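You operate a simulated robot arm through the tools that you are given. There is no shell and no other tool. Be economical: measure what you need, move in short steps, check, and stop when the job is done.

You are at the controls of a simulated robot arm. One attempt, no reset.

## Task
Grease nipples one, three and five till each fill reads over 1000 mg.
Fine: green push pump; keep each under 1500 mg on the fill display; leave the other nipples alone; spiral head at rest; pump back on the green pad of the nipple shelf.
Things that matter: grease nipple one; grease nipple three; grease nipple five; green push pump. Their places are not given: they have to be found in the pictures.

The check looks at the end state, three seconds after you hand in, the way a careful person would. Anything else that was tipped, shoved, dropped, spilled or broken makes it a failure.

## Robot
A 6-joint arm with a two-finger parallel gripper, fixed in place. Base frame: the origin is at the foot of the arm, x ahead of it, y to its left, z up. Units: m, degrees, N and s.
With the tool pointing down near the work surface it reaches from about 0.1 to 0.72 m from the base axis. Its first joint turns from -166.0 to 166.0 degrees. Payload 3.91 kg.
The TCP is the grasp point between the finger pads, 0.03 m short of the fingertips. In the tool frame z runs along the fingers and y along their closing line. The gripper opens to 0.11 m. The fingers are 0.02 m wide and 0.01 m thick; the gripper's body (0.048 by 0.112 m) begins 0.055 m behind the TCP.
Orientation is that of the tool frame in the base frame, as a unit quaternion [w, x, y, z]. With the fingers straight down and closing along the base's y, the tool's x points along the base's -x, its y along +y and its z along -z.

## Interface
- The arm moves only by the tool arm_command. Its argument "steps" is text: rows parted by semicolons, each of 6 numbers parted by spaces: the shift along the tool's x, y, z in m, then the turn, a rotation vector about the tool's x, y, z in degrees. In form: x y z ax ay az; .... A call has 1 to 10 rows; each row is the pose to reach, as a shift and turn from the pose commanded when the call began, along the tool's axes at that moment. "fingers" is the gripper command, from -1 (fully open) to 1 (shut), values between in proportion, set as the call begins (left out, the last holds). Rows are played at 5 a second. More than 0.05 m and 8.6 degrees between two rows, or a gripper value outside its range, and nothing of the call is played. Where a pose cannot be reached the arm comes as near as it can. A force on the tool above 40 N (or 10 N above the force at the start of the call, whichever is more), or a blocked arm, ends the call early, and 0.2 s more pass. The fingers move at their own pace (about 0.045 m/s each) and stop on an object; they squeeze with about 37 N. The grip force told is the motor's: it shows also when the fingers shut on nothing. Time passes only in rows, and 0.2 s behind the last, so rows that repeat a pose let the fingers close. The reply holds the time, the measured pose of the TCP, the force on the tool along the base axes, the opening and the grip force, in the units named above and with some noise.
- Cameras (640 x 400 px; columns grow to the right, rows downward): "scene" is fixed at [0.0493, -0.6481, 1.7883]; the picture's right is [0.95, -0.30, 0.00], its down [-0.16, -0.51, -0.84] and it looks along [0.25, 0.80, -0.54] (base axes); focal length 361 px, centre (320, 200). "wrist" rides on the gripper at [-0.036, 0, -0.057] in the tool frame; the picture's right is [0.00, -1.00, 0.00], its down [0.97, 0.00, -0.24] and it looks along [0.24, 0.00, 0.97] (tool axes); focal length 218 px, centre (320, 200).
- get_image(camera): a new picture of that camera. The clock stands still meanwhile.
- lift_body(by): slides the trunk up (or, below 0, down) by that many m; the arm rides with it, the base frame stays. It gives what a move gives, with no picture.
- locate(camera, pixels): for up to 12 pixels [column, row] of the newest picture of that camera ("zoom" is the newest enlarged one), the place [x, y, z] in the base frame of the surface seen there, good to about 0.002 m, but the place of the scene camera against the robot may be out by one fixed shift of up to 0.012 m in any direction. The clock stands still meanwhile.
- inspect(camera, box): a new picture of the part [left, top, right, bottom] of that camera's present view, enlarged. The clock stands still meanwhile.
- finish_job(): hands the job in; it is judged then, once.

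Keep the steps short. Do not move on a guess: measure, check each grasp and each placing, and mend mistakes. In all there are 80 turns and 34 pictures (those below and enlarged ones count). Leave the gripper open and the arm clear of the work at the hand-in unless told otherwise, and finish with a single line.

The tools are called after ">>>" by a JSON object that holds its "name" and its "arguments". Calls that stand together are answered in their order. arm_command: Moves the arm, as the interface text tells. Its arguments: {"type":"object","properties":{"steps":{"type":"string"},"fingers":{"type":"number"}},"required":["steps"]} The other tools are called the same way: lift_body (by) slides the trunk up or down; get_image (camera) takes a picture; locate (camera, pixels) gives the place of the surface under pixels of a picture; inspect (camera, box) takes an enlarged picture of a part of a camera's view; finish_job () hands the job in.

At the start:

```text
t: 0.0
ee_pos: [0.2872, 0.2754, 1.2738]
ee_rot: [0.001, 0.0, 1.0, 0.0]
wrist_force: [0.3, 0.8, -0.6]
width: 0.11
grasp_force: 0.0
trunk travel left (down, up): [-0.525, 0.065]
```

scene: 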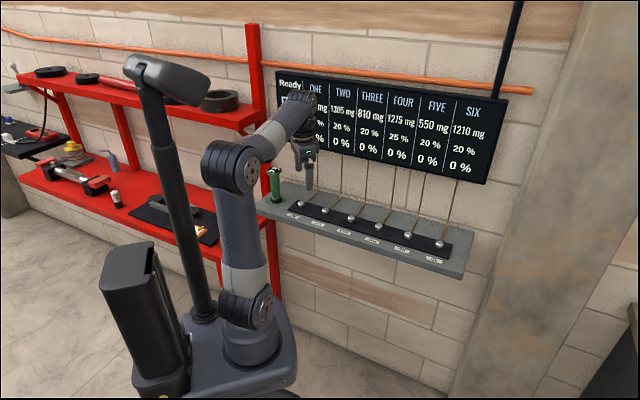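
wrist: 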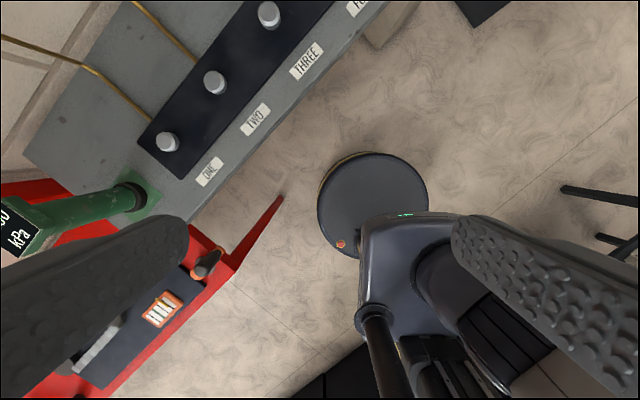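

I see the shelf with six nipples, the display above it and the green pump at about (275,185). I'll enlarge the display and the shelf.

>>> {"name": "inspect", "arguments": {"camera": "scene", "box": [265, 60, 515, 190]}}

>>> {"name": "inspect", "arguments": {"camera": "scene", "box": [250, 150, 480, 290]}}

>>> {"name": "inspect", "arguments": {"camera": "wrist", "box": [0, 0, 400, 250]}}

```text
2.56 times, centred on (390, 125) of scene
```

zoom: 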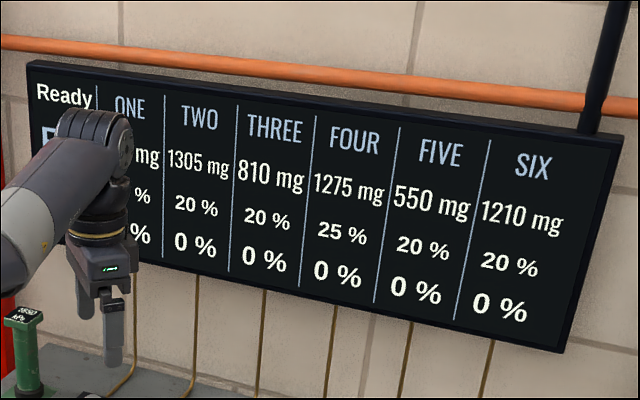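

```text
2.78 times, centred on (365, 220) of scene
```

zoom: 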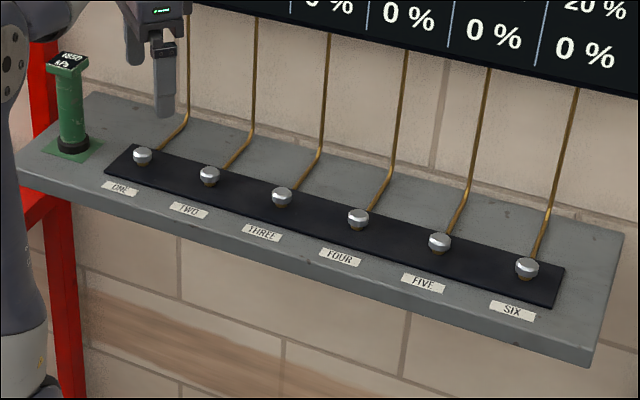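

```text
1.60 times, centred on (200, 125) of wrist
```

zoom: 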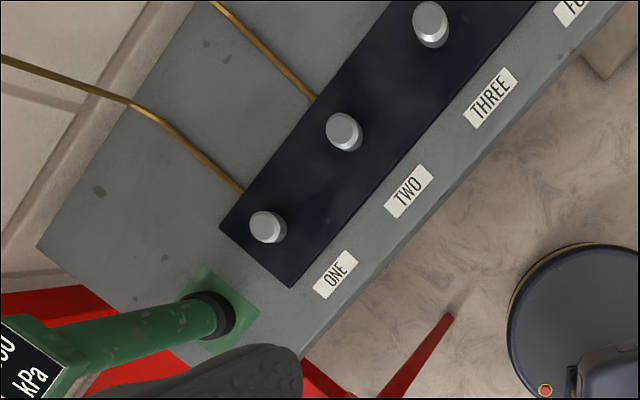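

Next I measure the nipples and pump using the newest wrist zoom (nipples ONE, TWO, THREE, pump foot, pump top, pad corners) and scene pixels.

>>> {"name": "locate", "arguments": {"camera": "zoom", "pixels": [[262, 227], [338, 132], [426, 22], [208, 312], [45, 352], [259, 313], [217, 270], [222, 228], [290, 285], [130, 335], [205, 350], [40, 246]]}}

>>> {"name": "locate", "arguments": {"camera": "scene", "pixels": [[301, 206], [325, 211], [351, 218], [378, 226], [408, 234], [439, 243], [275, 171], [276, 190], [277, 201], [265, 203], [286, 203], [440, 256]]}}

```text
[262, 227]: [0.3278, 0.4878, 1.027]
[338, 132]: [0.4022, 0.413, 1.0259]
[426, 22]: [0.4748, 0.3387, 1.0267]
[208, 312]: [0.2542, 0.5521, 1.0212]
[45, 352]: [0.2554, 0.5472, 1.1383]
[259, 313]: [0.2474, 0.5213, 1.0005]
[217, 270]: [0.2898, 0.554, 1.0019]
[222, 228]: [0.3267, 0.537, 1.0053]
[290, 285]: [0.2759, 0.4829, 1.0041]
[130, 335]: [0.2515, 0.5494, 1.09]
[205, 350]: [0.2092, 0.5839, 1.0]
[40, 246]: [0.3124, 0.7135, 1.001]
```

```text
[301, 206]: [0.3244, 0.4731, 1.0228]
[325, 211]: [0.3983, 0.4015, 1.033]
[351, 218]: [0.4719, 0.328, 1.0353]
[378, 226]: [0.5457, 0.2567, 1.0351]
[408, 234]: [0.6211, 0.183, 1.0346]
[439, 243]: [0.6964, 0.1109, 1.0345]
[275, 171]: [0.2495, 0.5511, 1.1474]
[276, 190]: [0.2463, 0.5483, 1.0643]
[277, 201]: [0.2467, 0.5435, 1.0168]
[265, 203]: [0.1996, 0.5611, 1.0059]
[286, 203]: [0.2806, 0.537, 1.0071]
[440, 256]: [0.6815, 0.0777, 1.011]
```

Shelf line runs at -45°, nipple spacing about (0.0735, -0.0745); FIVE should be near (0.62, 0.19). I move the hand nearer the pump and left to see it closely and uncover the display's left column.

>>> {"name": "arm_command", "arguments": {"steps": "0.02 0.035 0 0 0 0; 0.04 0.07 0 0 0 0; 0.06 0.105 0 0 0 0; 0.08 0.14 0 0 0 0; 0.08 0.14 0 0 0 0", "fingers": -1}}

>>> {"name": "get_image", "arguments": {"camera": "wrist"}}

>>> {"name": "inspect", "arguments": {"camera": "scene", "box": [240, 60, 400, 220]}}

```text
t: 1.2
ee_pos: [0.2083, 0.4151, 1.2728]
ee_rot: [-0.001, -0.001, 1.0, 0.001]
wrist_force: [-0.4, 0.2, 0.9]
width: 0.1103
grasp_force: 0.0
trunk travel left (down, up): [-0.525, 0.065]
```

```text
28 pictures are left
```

wrist: 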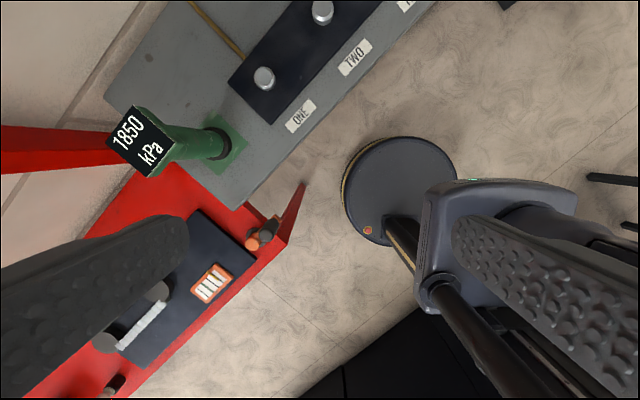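

```text
2.50 times, centred on (320, 140) of scene
```

zoom: 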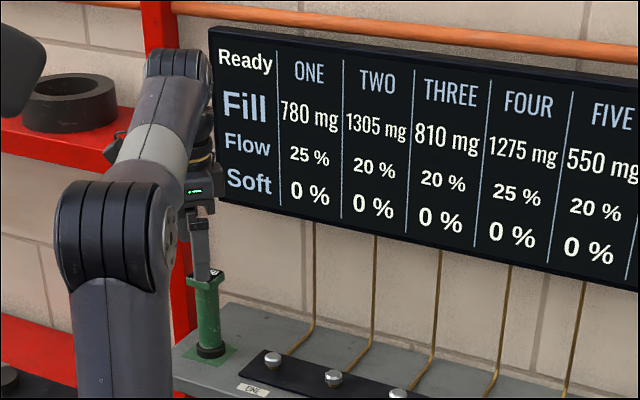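

Fill row: ONE 780, THREE 810, FIVE 550; there are also Flow and Soft rows. The pump has a square display on top (kPa). I zoom on the pump and measure it.

>>> {"name": "inspect", "arguments": {"camera": "wrist", "box": [80, 60, 304, 200]}}

```text
2.86 times, centred on (192, 130) of wrist
```

zoom: 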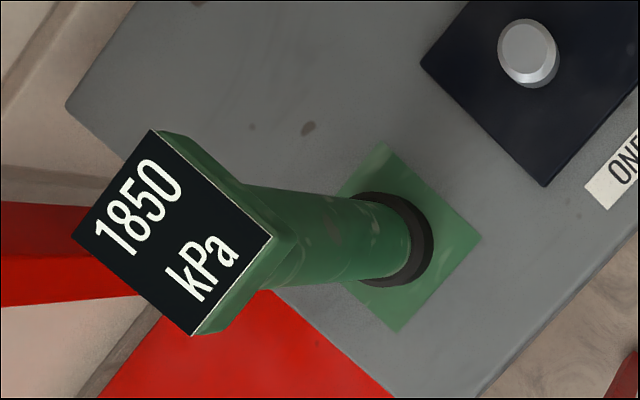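

Now I measure the head's corners and edges, the body, the foot ring and the pad.

>>> {"name": "locate", "arguments": {"camera": "zoom", "pixels": [[153, 134], [270, 237], [192, 332], [76, 236], [174, 232], [290, 262], [330, 190], [330, 285], [430, 235], [384, 146], [478, 238], [400, 330]]}}

>>> {"name": "locate", "arguments": {"camera": "zoom", "pixels": [[527, 48], [552, 70], [500, 55], [420, 235], [385, 195], [375, 280], [410, 205], [370, 230], [280, 190], [280, 230]]}}

```text
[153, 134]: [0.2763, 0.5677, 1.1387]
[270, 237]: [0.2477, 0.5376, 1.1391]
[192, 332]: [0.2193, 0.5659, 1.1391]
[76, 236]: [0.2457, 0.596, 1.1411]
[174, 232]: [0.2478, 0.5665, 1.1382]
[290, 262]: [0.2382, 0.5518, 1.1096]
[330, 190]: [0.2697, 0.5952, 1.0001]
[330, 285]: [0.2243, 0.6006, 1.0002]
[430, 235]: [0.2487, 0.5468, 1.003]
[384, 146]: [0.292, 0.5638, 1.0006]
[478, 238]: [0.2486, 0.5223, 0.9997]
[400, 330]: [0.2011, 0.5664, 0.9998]
```

```text
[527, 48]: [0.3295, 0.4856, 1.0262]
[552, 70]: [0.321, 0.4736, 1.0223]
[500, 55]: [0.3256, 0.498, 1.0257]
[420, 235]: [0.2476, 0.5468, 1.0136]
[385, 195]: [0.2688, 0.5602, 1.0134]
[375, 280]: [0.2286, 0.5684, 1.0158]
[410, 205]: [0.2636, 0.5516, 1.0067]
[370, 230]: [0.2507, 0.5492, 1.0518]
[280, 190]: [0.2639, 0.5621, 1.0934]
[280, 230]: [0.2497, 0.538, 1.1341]
```

Pump: head 0.04 m square turned 45°, centre (0.2475, 0.567), top z 1.139; pad centre the same. I'll go above it at height, turning the tool 45° so the flats of the head meet the pads (closing across the shelf).

>>> {"name": "arm_command", "arguments": {"steps": "-0.006 0.025 0 0 0 7.5; -0.013 0.05 0 0 0 15; -0.02 0.076 0 0 0 22.5; -0.026 0.101 0 0 0 30; -0.033 0.127 0 0 0 37.5; -0.039 0.152 0 0 0 45; -0.039 0.152 0 0 0 45", "fingers": -1}}

>>> {"name": "get_image", "arguments": {"camera": "wrist"}}

```text
t: 2.8
ee_pos: [0.2394, 0.5434, 1.2606]
ee_rot: [0.0, 0.356, 0.934, 0.002]
wrist_force: [0.1, 0.7, 0.3]
width: 0.1098
grasp_force: 0.1
out of reach, approached as far as the arm can: row 5, 6, 7
trunk travel left (down, up): [-0.525, 0.065]
```

```text
25 pictures are left
```

wrist: 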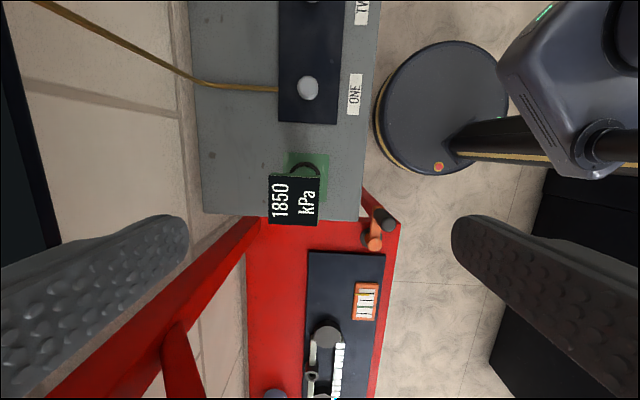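

The last rows were out of reach at this height. I lower the hand 5 cm straight (fingertips still above the head top) and see where it settles.

>>> {"name": "arm_command", "arguments": {"steps": "0 0 0.025 0 0 0; 0 0 0.05 0 0 0; 0 0 0.05 0 0 0"}}

```text
t: 3.6
ee_pos: [0.2409, 0.543, 1.2108]
ee_rot: [0.0, 0.355, 0.935, 0.002]
wrist_force: [0.0, 0.2, -0.4]
width: 0.11
grasp_force: 0.2
trunk travel left (down, up): [-0.525, 0.065]
```

Now at z 1.211, short of the pump by (0.0066, 0.024) and 3.4° of yaw. I correct these.

>>> {"name": "arm_command", "arguments": {"steps": "0.0055 0.011 0.005 0 0 1.7; 0.011 0.0223 0.01 0 0 3.4; 0.011 0.0223 0.01 0 0 3.4"}}

>>> {"name": "get_image", "arguments": {"camera": "wrist"}}

```text
t: 4.4
ee_pos: [0.2465, 0.5654, 1.2007]
ee_rot: [-0.001, 0.383, 0.924, 0.004]
wrist_force: [-0.5, 0.2, -0.6]
width: 0.1101
grasp_force: 0.0
trunk travel left (down, up): [-0.525, 0.065]
```

```text
24 pictures are left
```

wrist: 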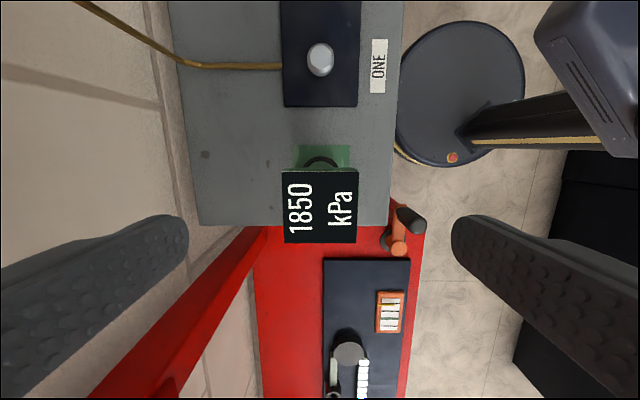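

The head is centred between the fingers (column 320) and aligned. I re-measure head corners and nipple ONE from here.

>>> {"name": "locate", "arguments": {"camera": "wrist", "pixels": [[284, 173], [357, 173], [357, 241], [285, 241], [320, 56], [308, 58], [332, 58], [320, 45], [320, 66], [320, 74], [345, 100], [300, 152]]}}

```text
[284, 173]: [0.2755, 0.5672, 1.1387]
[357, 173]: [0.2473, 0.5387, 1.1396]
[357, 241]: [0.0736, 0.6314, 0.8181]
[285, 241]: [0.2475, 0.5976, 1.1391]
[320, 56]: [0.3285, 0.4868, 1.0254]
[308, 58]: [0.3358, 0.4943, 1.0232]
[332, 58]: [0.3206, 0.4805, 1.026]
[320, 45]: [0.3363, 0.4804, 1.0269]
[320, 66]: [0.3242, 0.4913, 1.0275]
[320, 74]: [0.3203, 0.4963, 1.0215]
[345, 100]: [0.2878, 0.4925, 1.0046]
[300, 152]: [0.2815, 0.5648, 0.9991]
```

Head centre ≈ (0.2475, 0.568), top 1.139. I go down to TCP z ≈ 1.122 with the fingers open.

>>> {"name": "arm_command", "arguments": {"steps": "0.001 0.0025 0.03 0 0 0; 0.001 0.0025 0.055 0 0 0; 0.001 0.0025 0.078 0 0 0; 0.001 0.0025 0.078 0 0 0"}}

```text
t: 5.4
ee_pos: [0.2457, 0.5711, 1.1224]
ee_rot: [0.0, 0.383, 0.924, 0.003]
wrist_force: [-0.5, -0.3, 0.6]
width: 0.1101
grasp_force: 0.1
trunk travel left (down, up): [-0.525, 0.065]
```

At height, no contact. Closing the fingers on the head.

>>> {"name": "arm_command", "arguments": {"steps": "0 0 0 0 0 0; 0 0 0 0 0 0; 0 0 0 0 0 0; 0 0 0 0 0 0; 0 0 0 0 0 0; 0 0 0 0 0 0", "fingers": 1}}

>>> {"name": "get_image", "arguments": {"camera": "wrist"}}

```text
t: 6.8
ee_pos: [0.2463, 0.5711, 1.1236]
ee_rot: [-0.001, 0.383, 0.924, 0.003]
wrist_force: [-1.5, -1.3, 2.0]
width: 0.0436
grasp_force: 36.7
trunk travel left (down, up): [-0.525, 0.065]
```

```text
23 pictures are left
```

wrist: 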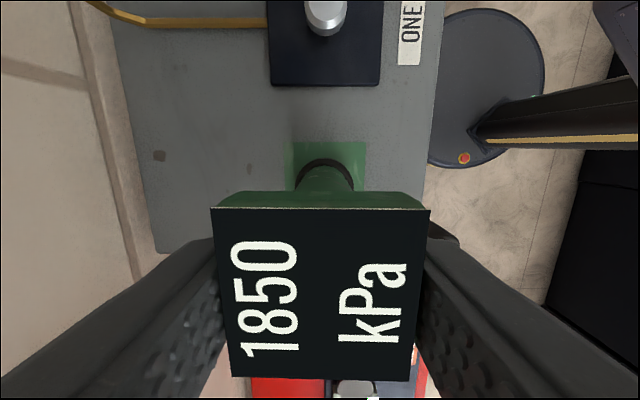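

Gripped at 0.0436 m with full grip force. I lift 5 cm straight and check that the pump comes along.

>>> {"name": "arm_command", "arguments": {"steps": "0 0 -0.015 0 0 0; 0 0 -0.035 0 0 0; 0 0 -0.055 0 0 0; 0 0 -0.055 0 0 0"}}

>>> {"name": "inspect", "arguments": {"camera": "scene", "box": [230, 60, 390, 240]}}

```text
t: 7.8
ee_pos: [0.2476, 0.5702, 1.1781]
ee_rot: [0.0, 0.383, 0.924, 0.003]
wrist_force: [0.2, -0.7, -4.0]
width: 0.0437
grasp_force: 37.7
trunk travel left (down, up): [-0.525, 0.065]
```

```text
2.22 times, centred on (310, 150) of scene
```

zoom: 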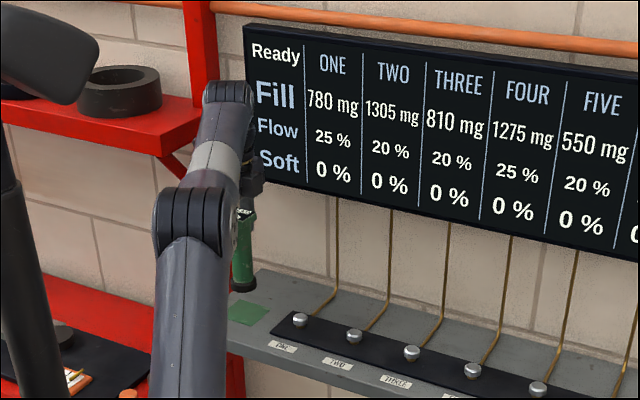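

The pump is lifted (4 N) and hangs upright. I move 0.1153 m along the shelf (tool -x), over nipple ONE, staying high.

>>> {"name": "arm_command", "arguments": {"steps": "-0.02 0 0 0 0 0; -0.045 0 0 0 0 0; -0.07 0 0 0 0 0; -0.095 0 0 0 0 0; -0.1153 0 0 0 0 0; -0.1153 0 0 0 0 0; -0.1153 0 0 0 0 0"}}

>>> {"name": "get_image", "arguments": {"camera": "wrist"}}

>>> {"name": "inspect", "arguments": {"camera": "scene", "box": [260, 110, 380, 230]}}

```text
t: 9.4
ee_pos: [0.3267, 0.4869, 1.1778]
ee_rot: [0.001, 0.383, 0.924, 0.003]
wrist_force: [0.0, -0.3, -4.0]
width: 0.044
grasp_force: 37.3
trunk travel left (down, up): [-0.525, 0.065]
```

```text
21 pictures are left
```

wrist: 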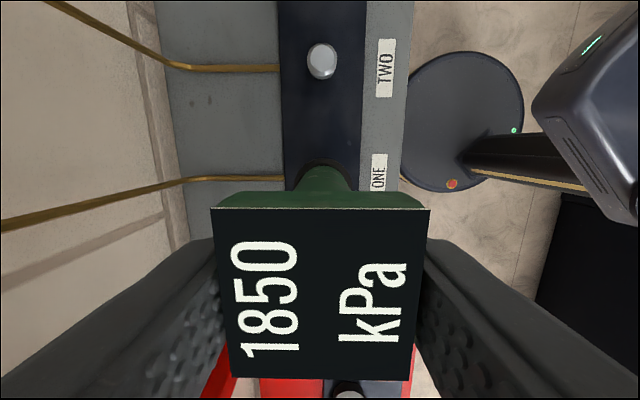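

```text
3.33 times, centred on (320, 170) of scene
```

zoom: 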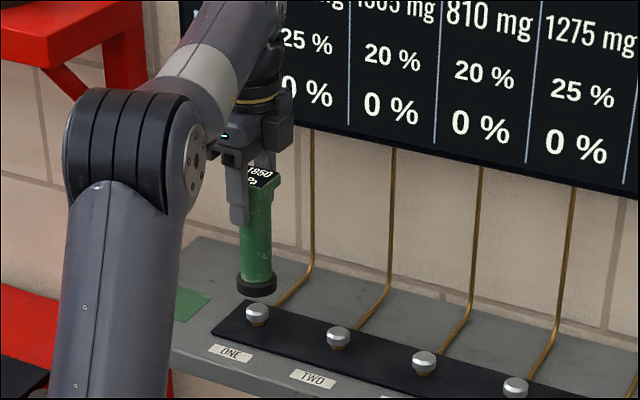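

I check alignment: locate the pump's foot ring and nipple in the same scene zoom (the shift cancels), and the head corners from the wrist.

>>> {"name": "locate", "arguments": {"camera": "zoom", "pixels": [[238, 284], [257, 290], [275, 284], [247, 289], [268, 288], [257, 308], [247, 313], [267, 313], [257, 318], [338, 331], [338, 338], [424, 358]]}}

>>> {"name": "locate", "arguments": {"camera": "wrist", "pixels": [[216, 213], [425, 213], [405, 376], [234, 374], [320, 290], [322, 61], [310, 61], [334, 61], [322, 72], [322, 48], [308, 175], [340, 175]]}}

```text
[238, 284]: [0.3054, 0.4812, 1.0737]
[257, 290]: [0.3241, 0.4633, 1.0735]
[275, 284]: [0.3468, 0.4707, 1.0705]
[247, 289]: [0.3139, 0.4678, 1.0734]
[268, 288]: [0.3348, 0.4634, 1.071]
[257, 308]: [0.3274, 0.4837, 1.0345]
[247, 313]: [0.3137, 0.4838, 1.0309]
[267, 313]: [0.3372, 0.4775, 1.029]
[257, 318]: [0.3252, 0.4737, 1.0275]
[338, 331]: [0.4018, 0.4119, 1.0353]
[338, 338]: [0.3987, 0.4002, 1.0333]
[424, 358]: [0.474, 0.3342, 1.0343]
```

```text
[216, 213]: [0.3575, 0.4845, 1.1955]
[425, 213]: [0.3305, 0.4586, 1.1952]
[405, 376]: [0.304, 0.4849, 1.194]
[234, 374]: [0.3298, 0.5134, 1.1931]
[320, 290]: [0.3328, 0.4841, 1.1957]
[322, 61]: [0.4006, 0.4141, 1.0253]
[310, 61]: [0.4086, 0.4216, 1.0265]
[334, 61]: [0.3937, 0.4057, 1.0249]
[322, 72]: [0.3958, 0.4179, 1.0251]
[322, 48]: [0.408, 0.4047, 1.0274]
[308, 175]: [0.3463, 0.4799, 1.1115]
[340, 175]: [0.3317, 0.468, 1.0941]
```

Pump head centre (0.330, 0.485), nipple ONE (0.329, 0.4865), foot bottom about 1.056, nipple top 1.027: aligned to ~2 mm. I nudge 1 mm and descend 2.5 cm, just short of contact.

>>> {"name": "arm_command", "arguments": {"steps": "0.001 0 0 0 0 0; 0.001 0 0.01 0 0 0; 0.001 0 0.018 0 0 0; 0.001 0 0.024 0 0 0; 0.001 0 0.024 0 0 0"}}

>>> {"name": "inspect", "arguments": {"camera": "scene", "box": [230, 70, 390, 230]}}

```text
t: 10.6
ee_pos: [0.3287, 0.4891, 1.1543]
ee_rot: [0.0, 0.383, 0.924, 0.003]
wrist_force: [0.1, 0.3, -3.8]
width: 0.0436
grasp_force: 37.2
trunk travel left (down, up): [-0.525, 0.065]
```

```text
2.50 times, centred on (310, 150) of scene
```

zoom: 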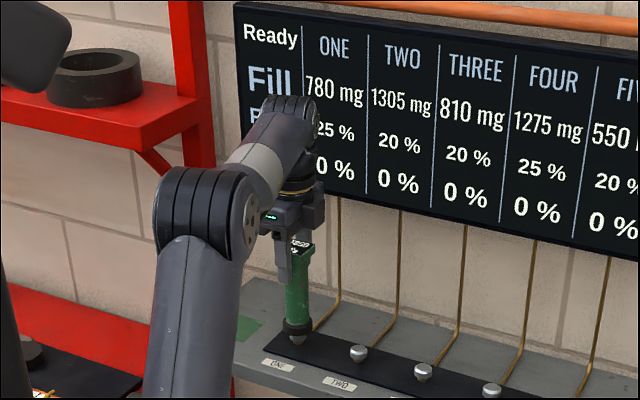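

No contact yet (force still -3.8 N). I go down 8 mm in 2 mm steps and read the force.

>>> {"name": "arm_command", "arguments": {"steps": "0 0 0.002 0 0 0; 0 0 0.004 0 0 0; 0 0 0.006 0 0 0; 0 0 0.008 0 0 0"}}

```text
t: 11.6
ee_pos: [0.3285, 0.4889, 1.1458]
ee_rot: [-0.001, 0.383, 0.924, 0.004]
wrist_force: [-0.6, 0.9, -1.2]
width: 0.0434
grasp_force: 36.8
trunk travel left (down, up): [-0.525, 0.065]
```

Force rose to -1.2 N: first contact. Another 4 mm in 1 mm steps.

>>> {"name": "arm_command", "arguments": {"steps": "0 0 0.001 0 0 0; 0 0 0.002 0 0 0; 0 0 0.003 0 0 0; 0 0 0.004 0 0 0"}}

>>> {"name": "inspect", "arguments": {"camera": "scene", "box": [230, 70, 390, 230]}}

```text
t: 12.6
ee_pos: [0.3276, 0.4887, 1.1413]
ee_rot: [-0.001, 0.383, 0.924, 0.003]
wrist_force: [-1.6, 0.6, 1.3]
width: 0.0438
grasp_force: 37.8
trunk travel left (down, up): [-0.525, 0.065]
```

```text
2.50 times, centred on (310, 150) of scene
```

zoom: 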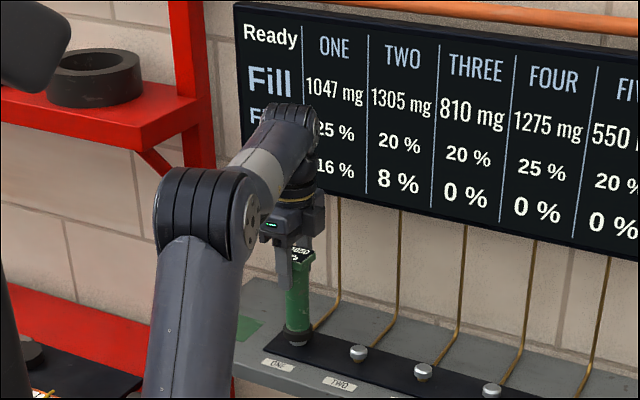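

Fill ONE reads 1047 mg, over 1000 already. I lift off at once.

>>> {"name": "arm_command", "arguments": {"steps": "0 0 -0.02 0 0 0; 0 0 -0.036 0 0 0; 0 0 -0.036 0 0 0"}}

>>> {"name": "inspect", "arguments": {"camera": "scene", "box": [260, 60, 510, 240]}}

```text
t: 13.4
ee_pos: [0.3292, 0.4897, 1.1756]
ee_rot: [0.0, 0.382, 0.924, 0.002]
wrist_force: [0.0, 1.0, -4.7]
width: 0.0436
grasp_force: 36.8
trunk travel left (down, up): [-0.525, 0.065]
```

```text
2.22 times, centred on (385, 150) of scene
```

zoom: 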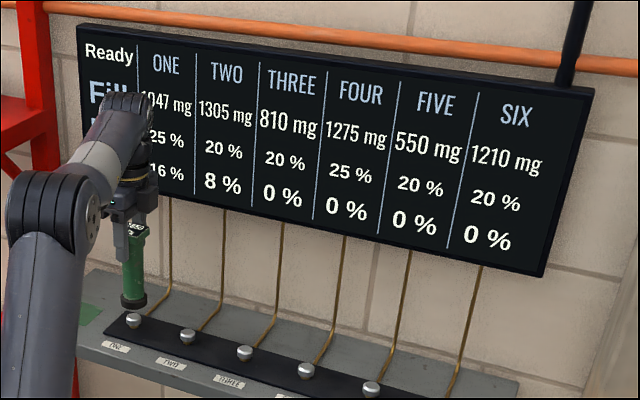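

ONE holds at 1047, others unchanged. I carry the pump 0.208 m along the shelf to above THREE.

>>> {"name": "arm_command", "arguments": {"steps": "-0.015 0 0 0 0 0; -0.04 0 0 0 0 0; -0.07 0 0 0 0 0; -0.1 0 0 0 0 0; -0.13 0 0 0 0 0; -0.16 0 0 0 0 0; -0.19 0 0 0 0 0; -0.208 0 0 0 0 0; -0.208 0 0 0 0 0"}}

>>> {"name": "get_image", "arguments": {"camera": "wrist"}}

>>> {"name": "inspect", "arguments": {"camera": "scene", "box": [260, 70, 460, 250]}}

```text
t: 15.4
ee_pos: [0.4745, 0.3411, 1.1752]
ee_rot: [-0.001, 0.383, 0.924, 0.003]
wrist_force: [0.4, -0.5, -4.8]
width: 0.0436
grasp_force: 37.4
trunk travel left (down, up): [-0.525, 0.065]
```

```text
16 pictures are left
```

wrist: 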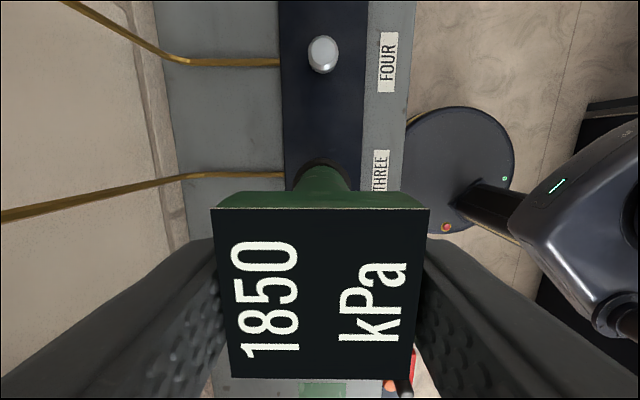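

```text
2.22 times, centred on (360, 160) of scene
```

zoom: 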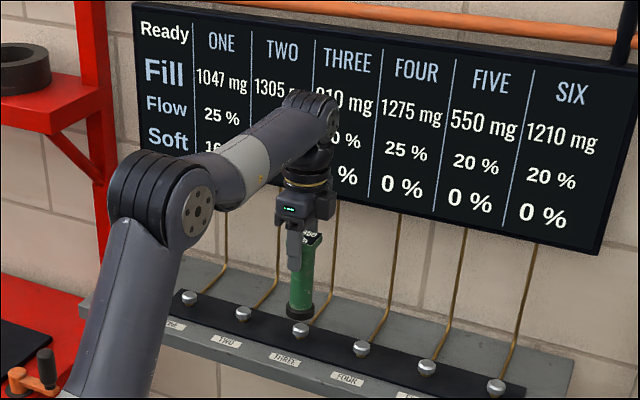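

Position looks similar to ONE's. I measure head corners, FOUR, and foot versus THREE.

>>> {"name": "locate", "arguments": {"camera": "wrist", "pixels": [[216, 213], [425, 213], [405, 376], [234, 374], [323, 54], [311, 54], [336, 54], [323, 66], [323, 41]]}}

>>> {"name": "locate", "arguments": {"camera": "zoom", "pixels": [[287, 312], [300, 316], [313, 311], [300, 327], [293, 330], [307, 330], [300, 333], [361, 345], [361, 351], [427, 364], [427, 370]]}}

```text
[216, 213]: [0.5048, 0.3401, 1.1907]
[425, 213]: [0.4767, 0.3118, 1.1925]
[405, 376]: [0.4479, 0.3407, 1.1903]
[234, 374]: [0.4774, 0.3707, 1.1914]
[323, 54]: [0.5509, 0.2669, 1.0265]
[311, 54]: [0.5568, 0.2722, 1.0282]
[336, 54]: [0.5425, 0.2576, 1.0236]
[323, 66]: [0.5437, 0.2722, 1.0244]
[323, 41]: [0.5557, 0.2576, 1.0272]
```

```text
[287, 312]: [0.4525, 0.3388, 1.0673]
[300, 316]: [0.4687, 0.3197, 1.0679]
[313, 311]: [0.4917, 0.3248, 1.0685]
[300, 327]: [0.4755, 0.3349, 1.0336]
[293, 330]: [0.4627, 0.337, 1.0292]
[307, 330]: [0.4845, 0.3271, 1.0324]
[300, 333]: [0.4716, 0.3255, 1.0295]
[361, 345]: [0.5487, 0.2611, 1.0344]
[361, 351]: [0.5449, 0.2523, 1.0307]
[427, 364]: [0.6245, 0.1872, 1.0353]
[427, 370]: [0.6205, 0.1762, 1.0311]
```

Head (0.4767, 0.3408) against THREE (0.4755, 0.3389): 1.5 mm correction across, then down 3.2 cm to first contact.

>>> {"name": "arm_command", "arguments": {"steps": "0 -0.0015 0.008 0 0 0; 0 -0.0015 0.017 0 0 0; 0 -0.0015 0.024 0 0 0; 0 -0.0015 0.026 0 0 0; 0 -0.0015 0.028 0 0 0; 0 -0.0015 0.030 0 0 0; 0 -0.0015 0.032 0 0 0"}}

>>> {"name": "inspect", "arguments": {"camera": "scene", "box": [260, 70, 460, 250]}}

```text
t: 17.0
ee_pos: [0.4736, 0.3407, 1.1446]
ee_rot: [0.0, 0.383, 0.924, 0.004]
wrist_force: [0.9, -0.7, -1.2]
width: 0.0439
grasp_force: 37.1
trunk travel left (down, up): [-0.525, 0.065]
```

```text
2.22 times, centred on (360, 160) of scene
```

zoom: 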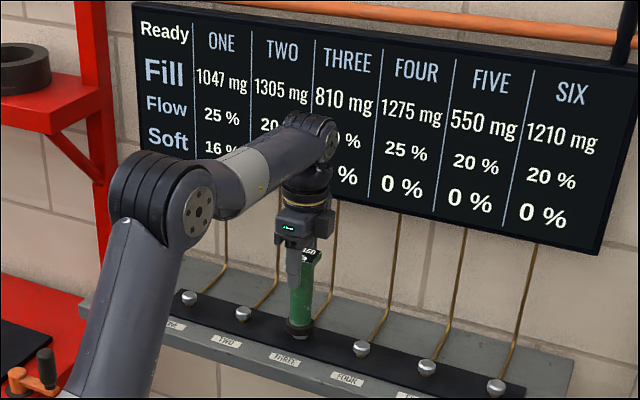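

Contact (-1.2 N), still 810. I push 4 mm more in 1 mm steps, as at ONE, and read the display.

>>> {"name": "arm_command", "arguments": {"steps": "0 0 0.001 0 0 0; 0 0 0.002 0 0 0; 0 0 0.003 0 0 0; 0 0 0.004 0 0 0"}}

>>> {"name": "inspect", "arguments": {"camera": "scene", "box": [260, 70, 460, 250]}}

```text
t: 18.0
ee_pos: [0.4739, 0.3411, 1.142]
ee_rot: [-0.001, 0.383, 0.924, 0.005]
wrist_force: [-0.6, -0.1, 3.2]
width: 0.0435
grasp_force: 36.9
trunk travel left (down, up): [-0.525, 0.065]
```

```text
2.22 times, centred on (360, 160) of scene
```

zoom: 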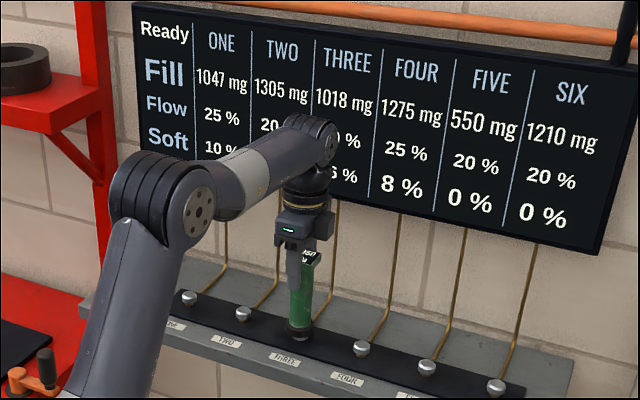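

THREE reads 1018 mg. I lift off, then carry on 0.209 m to above FIVE.

>>> {"name": "arm_command", "arguments": {"steps": "0 0 -0.02 0 0 0; 0 0 -0.036 0 0 0; 0 0 -0.036 0 0 0"}}

>>> {"name": "arm_command", "arguments": {"steps": "-0.015 0 0 0 0 0; -0.04 0 0 0 0 0; -0.07 0 0 0 0 0; -0.1 0 0 0 0 0; -0.13 0 0 0 0 0; -0.16 0 0 0 0 0; -0.19 0 0 0 0 0; -0.209 0 0 0 0 0; -0.209 0 0 0 0 0"}}

>>> {"name": "get_image", "arguments": {"camera": "wrist"}}

>>> {"name": "inspect", "arguments": {"camera": "scene", "box": [270, 70, 500, 280]}}

```text
t: 18.8
ee_pos: [0.4729, 0.3406, 1.1769]
ee_rot: [-0.001, 0.383, 0.924, 0.003]
wrist_force: [-0.2, 0.3, -3.6]
width: 0.0435
grasp_force: 36.9
trunk travel left (down, up): [-0.525, 0.065]
```

```text
t: 20.8
ee_pos: [0.6224, 0.194, 1.1775]
ee_rot: [-0.001, 0.383, 0.924, 0.003]
wrist_force: [0.5, 0.4, -4.1]
width: 0.0434
grasp_force: 36.8
trunk travel left (down, up): [-0.525, 0.065]
```

```text
12 pictures are left
```

wrist: 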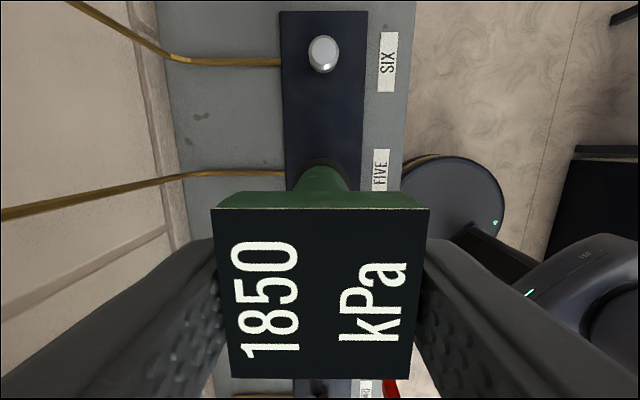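

```text
1.90 times, centred on (385, 175) of scene
```

zoom: 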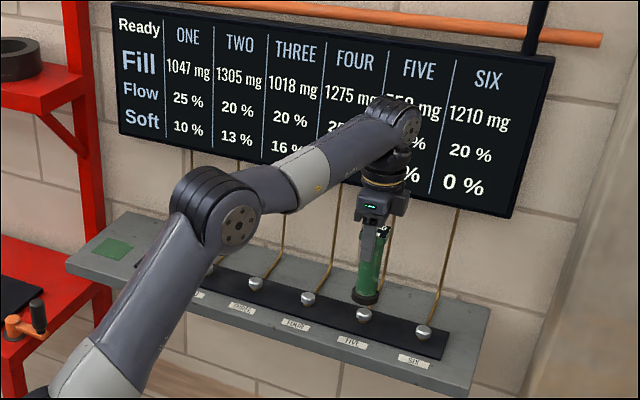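

Fills hold: ONE 1047, THREE 1018. I verify alignment over FIVE.

>>> {"name": "locate", "arguments": {"camera": "wrist", "pixels": [[216, 213], [425, 213], [405, 376], [234, 374], [323, 53], [311, 53], [336, 53], [323, 65], [323, 40]]}}

>>> {"name": "locate", "arguments": {"camera": "zoom", "pixels": [[353, 298], [364, 303], [377, 298], [363, 311], [357, 315], [370, 315], [363, 318]]}}

```text
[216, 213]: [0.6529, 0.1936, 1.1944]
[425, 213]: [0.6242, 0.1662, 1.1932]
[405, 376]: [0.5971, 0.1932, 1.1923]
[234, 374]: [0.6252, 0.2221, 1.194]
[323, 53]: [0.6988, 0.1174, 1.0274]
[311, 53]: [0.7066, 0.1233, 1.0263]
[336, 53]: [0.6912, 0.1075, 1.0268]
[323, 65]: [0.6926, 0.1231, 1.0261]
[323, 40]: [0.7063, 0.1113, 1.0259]
```

```text
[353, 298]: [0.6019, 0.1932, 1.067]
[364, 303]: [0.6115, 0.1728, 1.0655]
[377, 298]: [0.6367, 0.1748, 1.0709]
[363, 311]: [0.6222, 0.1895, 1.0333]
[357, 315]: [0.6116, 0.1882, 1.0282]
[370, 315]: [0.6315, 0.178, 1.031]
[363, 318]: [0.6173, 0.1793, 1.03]
```

FIVE ≈ (0.625, 0.191), head (0.625, 0.194). I correct 1.5 mm each way, go down to contact and push 4 mm as before.

>>> {"name": "arm_command", "arguments": {"steps": "-0.0015 -0.0015 0.01 0 0 0; -0.0015 -0.0015 0.02 0 0 0; -0.0015 -0.0015 0.027 0 0 0; -0.0015 -0.0015 0.030 0 0 0; -0.0015 -0.0015 0.032 0 0 0; -0.0015 -0.0015 0.033 0 0 0; -0.0015 -0.0015 0.034 0 0 0; -0.0015 -0.0015 0.035 0 0 0; -0.0015 -0.0015 0.036 0 0 0"}}

>>> {"name": "inspect", "arguments": {"camera": "scene", "box": [290, 70, 500, 280]}}

```text
t: 22.8
ee_pos: [0.6218, 0.1911, 1.1426]
ee_rot: [0.0, 0.383, 0.924, 0.004]
wrist_force: [0.6, -1.2, 4.8]
width: 0.0434
grasp_force: 37.0
trunk travel left (down, up): [-0.525, 0.065]
```

```text
1.90 times, centred on (395, 175) of scene
```

zoom: 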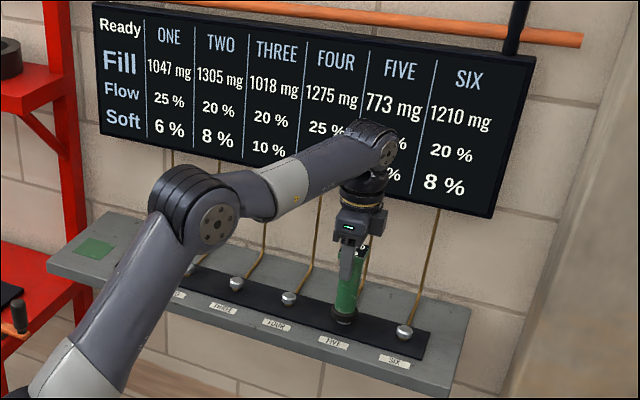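

FIVE went 550 → 773. I raise 2 cm to release and make a second equal stroke.

>>> {"name": "arm_command", "arguments": {"steps": "0 0 -0.012 0 0 0; 0 0 -0.02 0 0 0; 0 0 -0.02 0 0 0; 0 0 -0.01 0 0 0; 0 0 -0.004 0 0 0; 0 0 -0.003 0 0 0; 0 0 -0.002 0 0 0; 0 0 -0.001 0 0 0; 0 0 0 0 0 0"}}

>>> {"name": "inspect", "arguments": {"camera": "scene", "box": [290, 70, 500, 280]}}

```text
t: 24.8
ee_pos: [0.6222, 0.1913, 1.1422]
ee_rot: [0.0, 0.383, 0.924, 0.004]
wrist_force: [2.4, -1.3, 4.6]
width: 0.0437
grasp_force: 37.2
trunk travel left (down, up): [-0.525, 0.065]
```

```text
1.90 times, centred on (395, 175) of scene
```

zoom: 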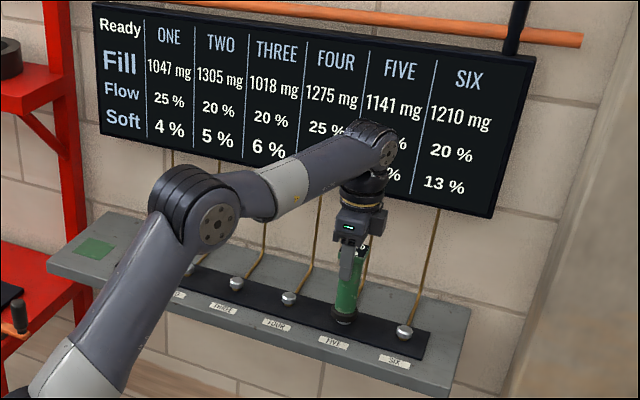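

FIVE reads 1141 mg. All done; I lift off and carry the pump back along the shelf.

>>> {"name": "arm_command", "arguments": {"steps": "0 0 -0.02 0 0 0; 0 0 -0.046 0 0 0; 0.02 0.003 -0.046 0 0 0; 0.055 0.003 -0.046 0 0 0; 0.095 0.003 -0.046 0 0 0; 0.135 0.003 -0.046 0 0 0; 0.175 0.003 -0.046 0 0 0; 0.215 0.003 -0.046 0 0 0; 0.24 0.003 -0.046 0 0 0; 0.25 0.003 -0.046 0 0 0"}}

>>> {"name": "arm_command", "arguments": {"steps": "0.02 0 0 0 0 0; 0.055 0 0 0 0 0; 0.095 0 0 0 0 0; 0.135 0 0 0 0 0; 0.175 0 0 0 0 0; 0.215 0 0 0 0 0; 0.25 0 0 0 0 0; 0.27 0 0 0 0 0; 0.2828 0 0 0 0 0; 0.2828 0 0 0 0 0"}}

>>> {"name": "get_image", "arguments": {"camera": "wrist"}}

>>> {"name": "inspect", "arguments": {"camera": "scene", "box": [230, 70, 490, 270]}}

```text
t: 27.0
ee_pos: [0.4456, 0.3696, 1.1858]
ee_rot: [0.0, 0.383, 0.924, 0.003]
wrist_force: [0.0, 0.6, -4.7]
width: 0.0437
grasp_force: 36.8
trunk travel left (down, up): [-0.525, 0.065]
```

```text
t: 29.2
ee_pos: [0.2453, 0.5701, 1.1889]
ee_rot: [0.0, 0.383, 0.924, 0.003]
wrist_force: [-0.3, -0.7, -3.6]
width: 0.0437
grasp_force: 37.3
trunk travel left (down, up): [-0.525, 0.065]
```

```text
8 pictures are left
```

wrist: 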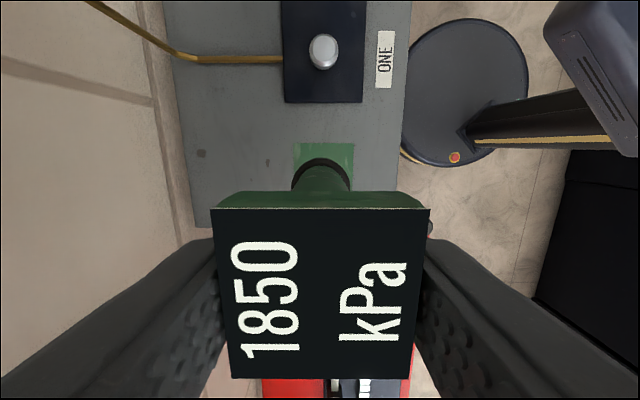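

```text
2.00 times, centred on (360, 170) of scene
```

zoom: 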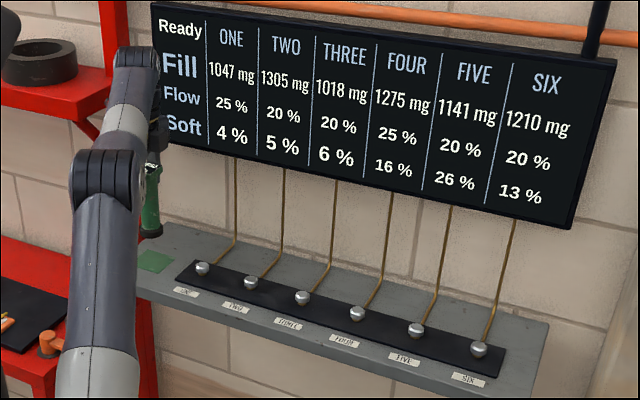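

All fills read correctly (1047, 1018, 1141; others unchanged). The pump is over its pad; I lower 6 cm, then fine steps.

>>> {"name": "arm_command", "arguments": {"steps": "0 0 0.015 0 0 0; 0 0 0.035 0 0 0; 0 0 0.05 0 0 0; 0 0 0.058 0 0 0; 0 0 0.061 0 0 0; 0 0 0.063 0 0 0; 0 0 0.0645 0 0 0; 0 0 0.0645 0 0 0"}}

>>> {"name": "get_image", "arguments": {"camera": "wrist"}}

```text
t: 31.0
ee_pos: [0.247, 0.5718, 1.1241]
ee_rot: [0.0, 0.383, 0.924, 0.003]
wrist_force: [0.7, 0.4, -3.7]
width: 0.0435
grasp_force: 36.4
trunk travel left (down, up): [-0.525, 0.065]
```

```text
6 pictures are left
```

wrist: 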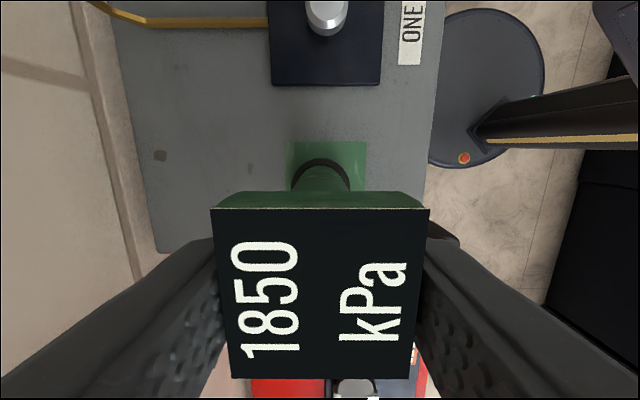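

Still hanging (-3.7 N), foot within the pad. I feel downward in 0.5 mm steps.

>>> {"name": "arm_command", "arguments": {"steps": "0 0 0.0005 0 0 0; 0 0 0.001 0 0 0; 0 0 0.001 0 0 0"}}

```text
t: 31.8
ee_pos: [0.2466, 0.5706, 1.1235]
ee_rot: [-0.001, 0.382, 0.924, 0.004]
wrist_force: [0.9, 2.8, 2.5]
width: 0.0436
grasp_force: 37.0
trunk travel left (down, up): [-0.525, 0.065]
```

Foot is on the pad (+2.5 N). I open the fingers in place.

>>> {"name": "arm_command", "arguments": {"steps": "0 0 0 0 0 0; 0 0 0 0 0 0; 0 0 0 0 0 0; 0 0 0 0 0 0; 0 0 0 0 0 0", "fingers": -0.8}}

>>> {"name": "get_image", "arguments": {"camera": "wrist"}}

```text
t: 33.0
ee_pos: [0.2465, 0.5708, 1.1217]
ee_rot: [-0.001, 0.383, 0.924, 0.003]
wrist_force: [-0.5, -0.1, 0.0]
width: 0.0991
grasp_force: 0.0
trunk travel left (down, up): [-0.525, 0.065]
```

```text
5 pictures are left
```

wrist: 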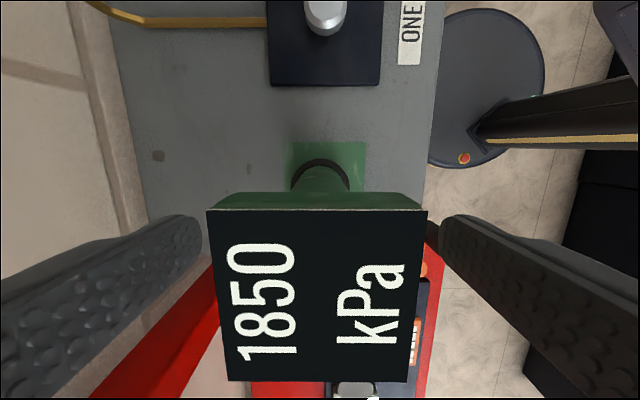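

The pump stands free on the pad. I go straight up 7.5 cm, then back away from the shelf (tool -y).

>>> {"name": "arm_command", "arguments": {"steps": "0 0 -0.025 0 0 0; 0 0 -0.05 0 0 0; 0 0 -0.078 0 0 0; 0 -0.03 -0.08 0 0 0; 0 -0.07 -0.08 0 0 0; 0 -0.11 -0.08 0 0 0; 0 -0.15 -0.09 0 0 0; 0 -0.18 -0.1 0 0 0; 0 -0.18 -0.1 0 0 0"}}

>>> {"name": "get_image", "arguments": {"camera": "scene"}}

>>> {"name": "inspect", "arguments": {"camera": "scene", "box": [250, 60, 490, 220]}}

>>> {"name": "get_image", "arguments": {"camera": "wrist"}}

```text
t: 35.0
ee_pos: [0.1195, 0.4428, 1.2233]
ee_rot: [0.0, 0.382, 0.924, 0.002]
wrist_force: [-0.4, -0.3, 0.3]
width: 0.0992
grasp_force: 0.0
trunk travel left (down, up): [-0.525, 0.065]
```

```text
4 pictures are left
```

scene: 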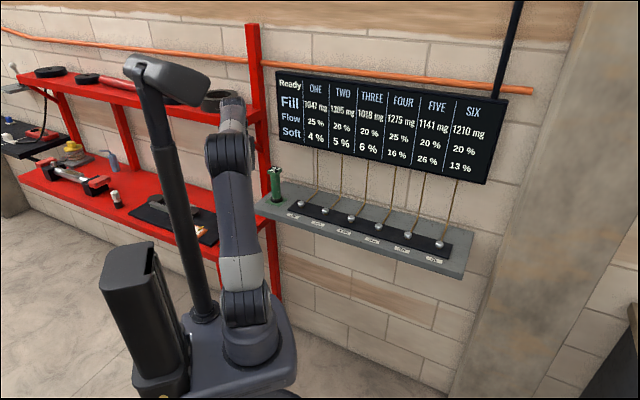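

```text
2.50 times, centred on (370, 140) of scene
```

zoom: 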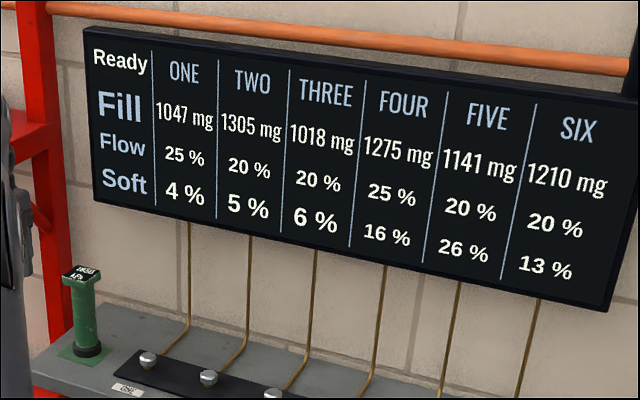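

```text
2 pictures are left
```

wrist: 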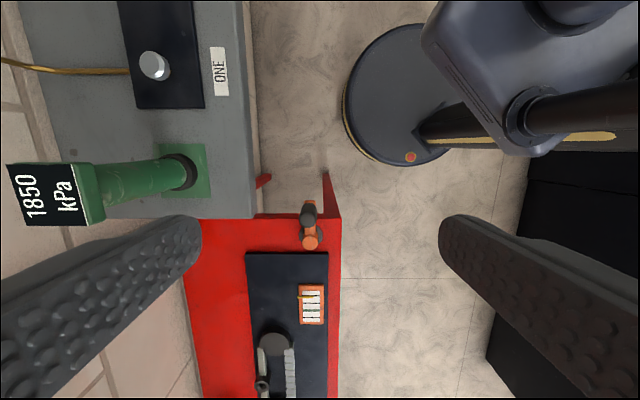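

The pump stands upright on its green pad. The display reads 1047, 1018 and 1141 mg for one, three and five, and the other fills are unchanged. The arm is clear with the gripper open, so I hand in.

>>> {"name": "finish_job", "arguments": {}}

```text
The job is handed in.
```

Nipples one, three and five read 1047, 1018 and 1141 mg, the other fills are unchanged, and the pump is back upright on its green pad; I never identified a separate spiral head, so that condition is unchecked.
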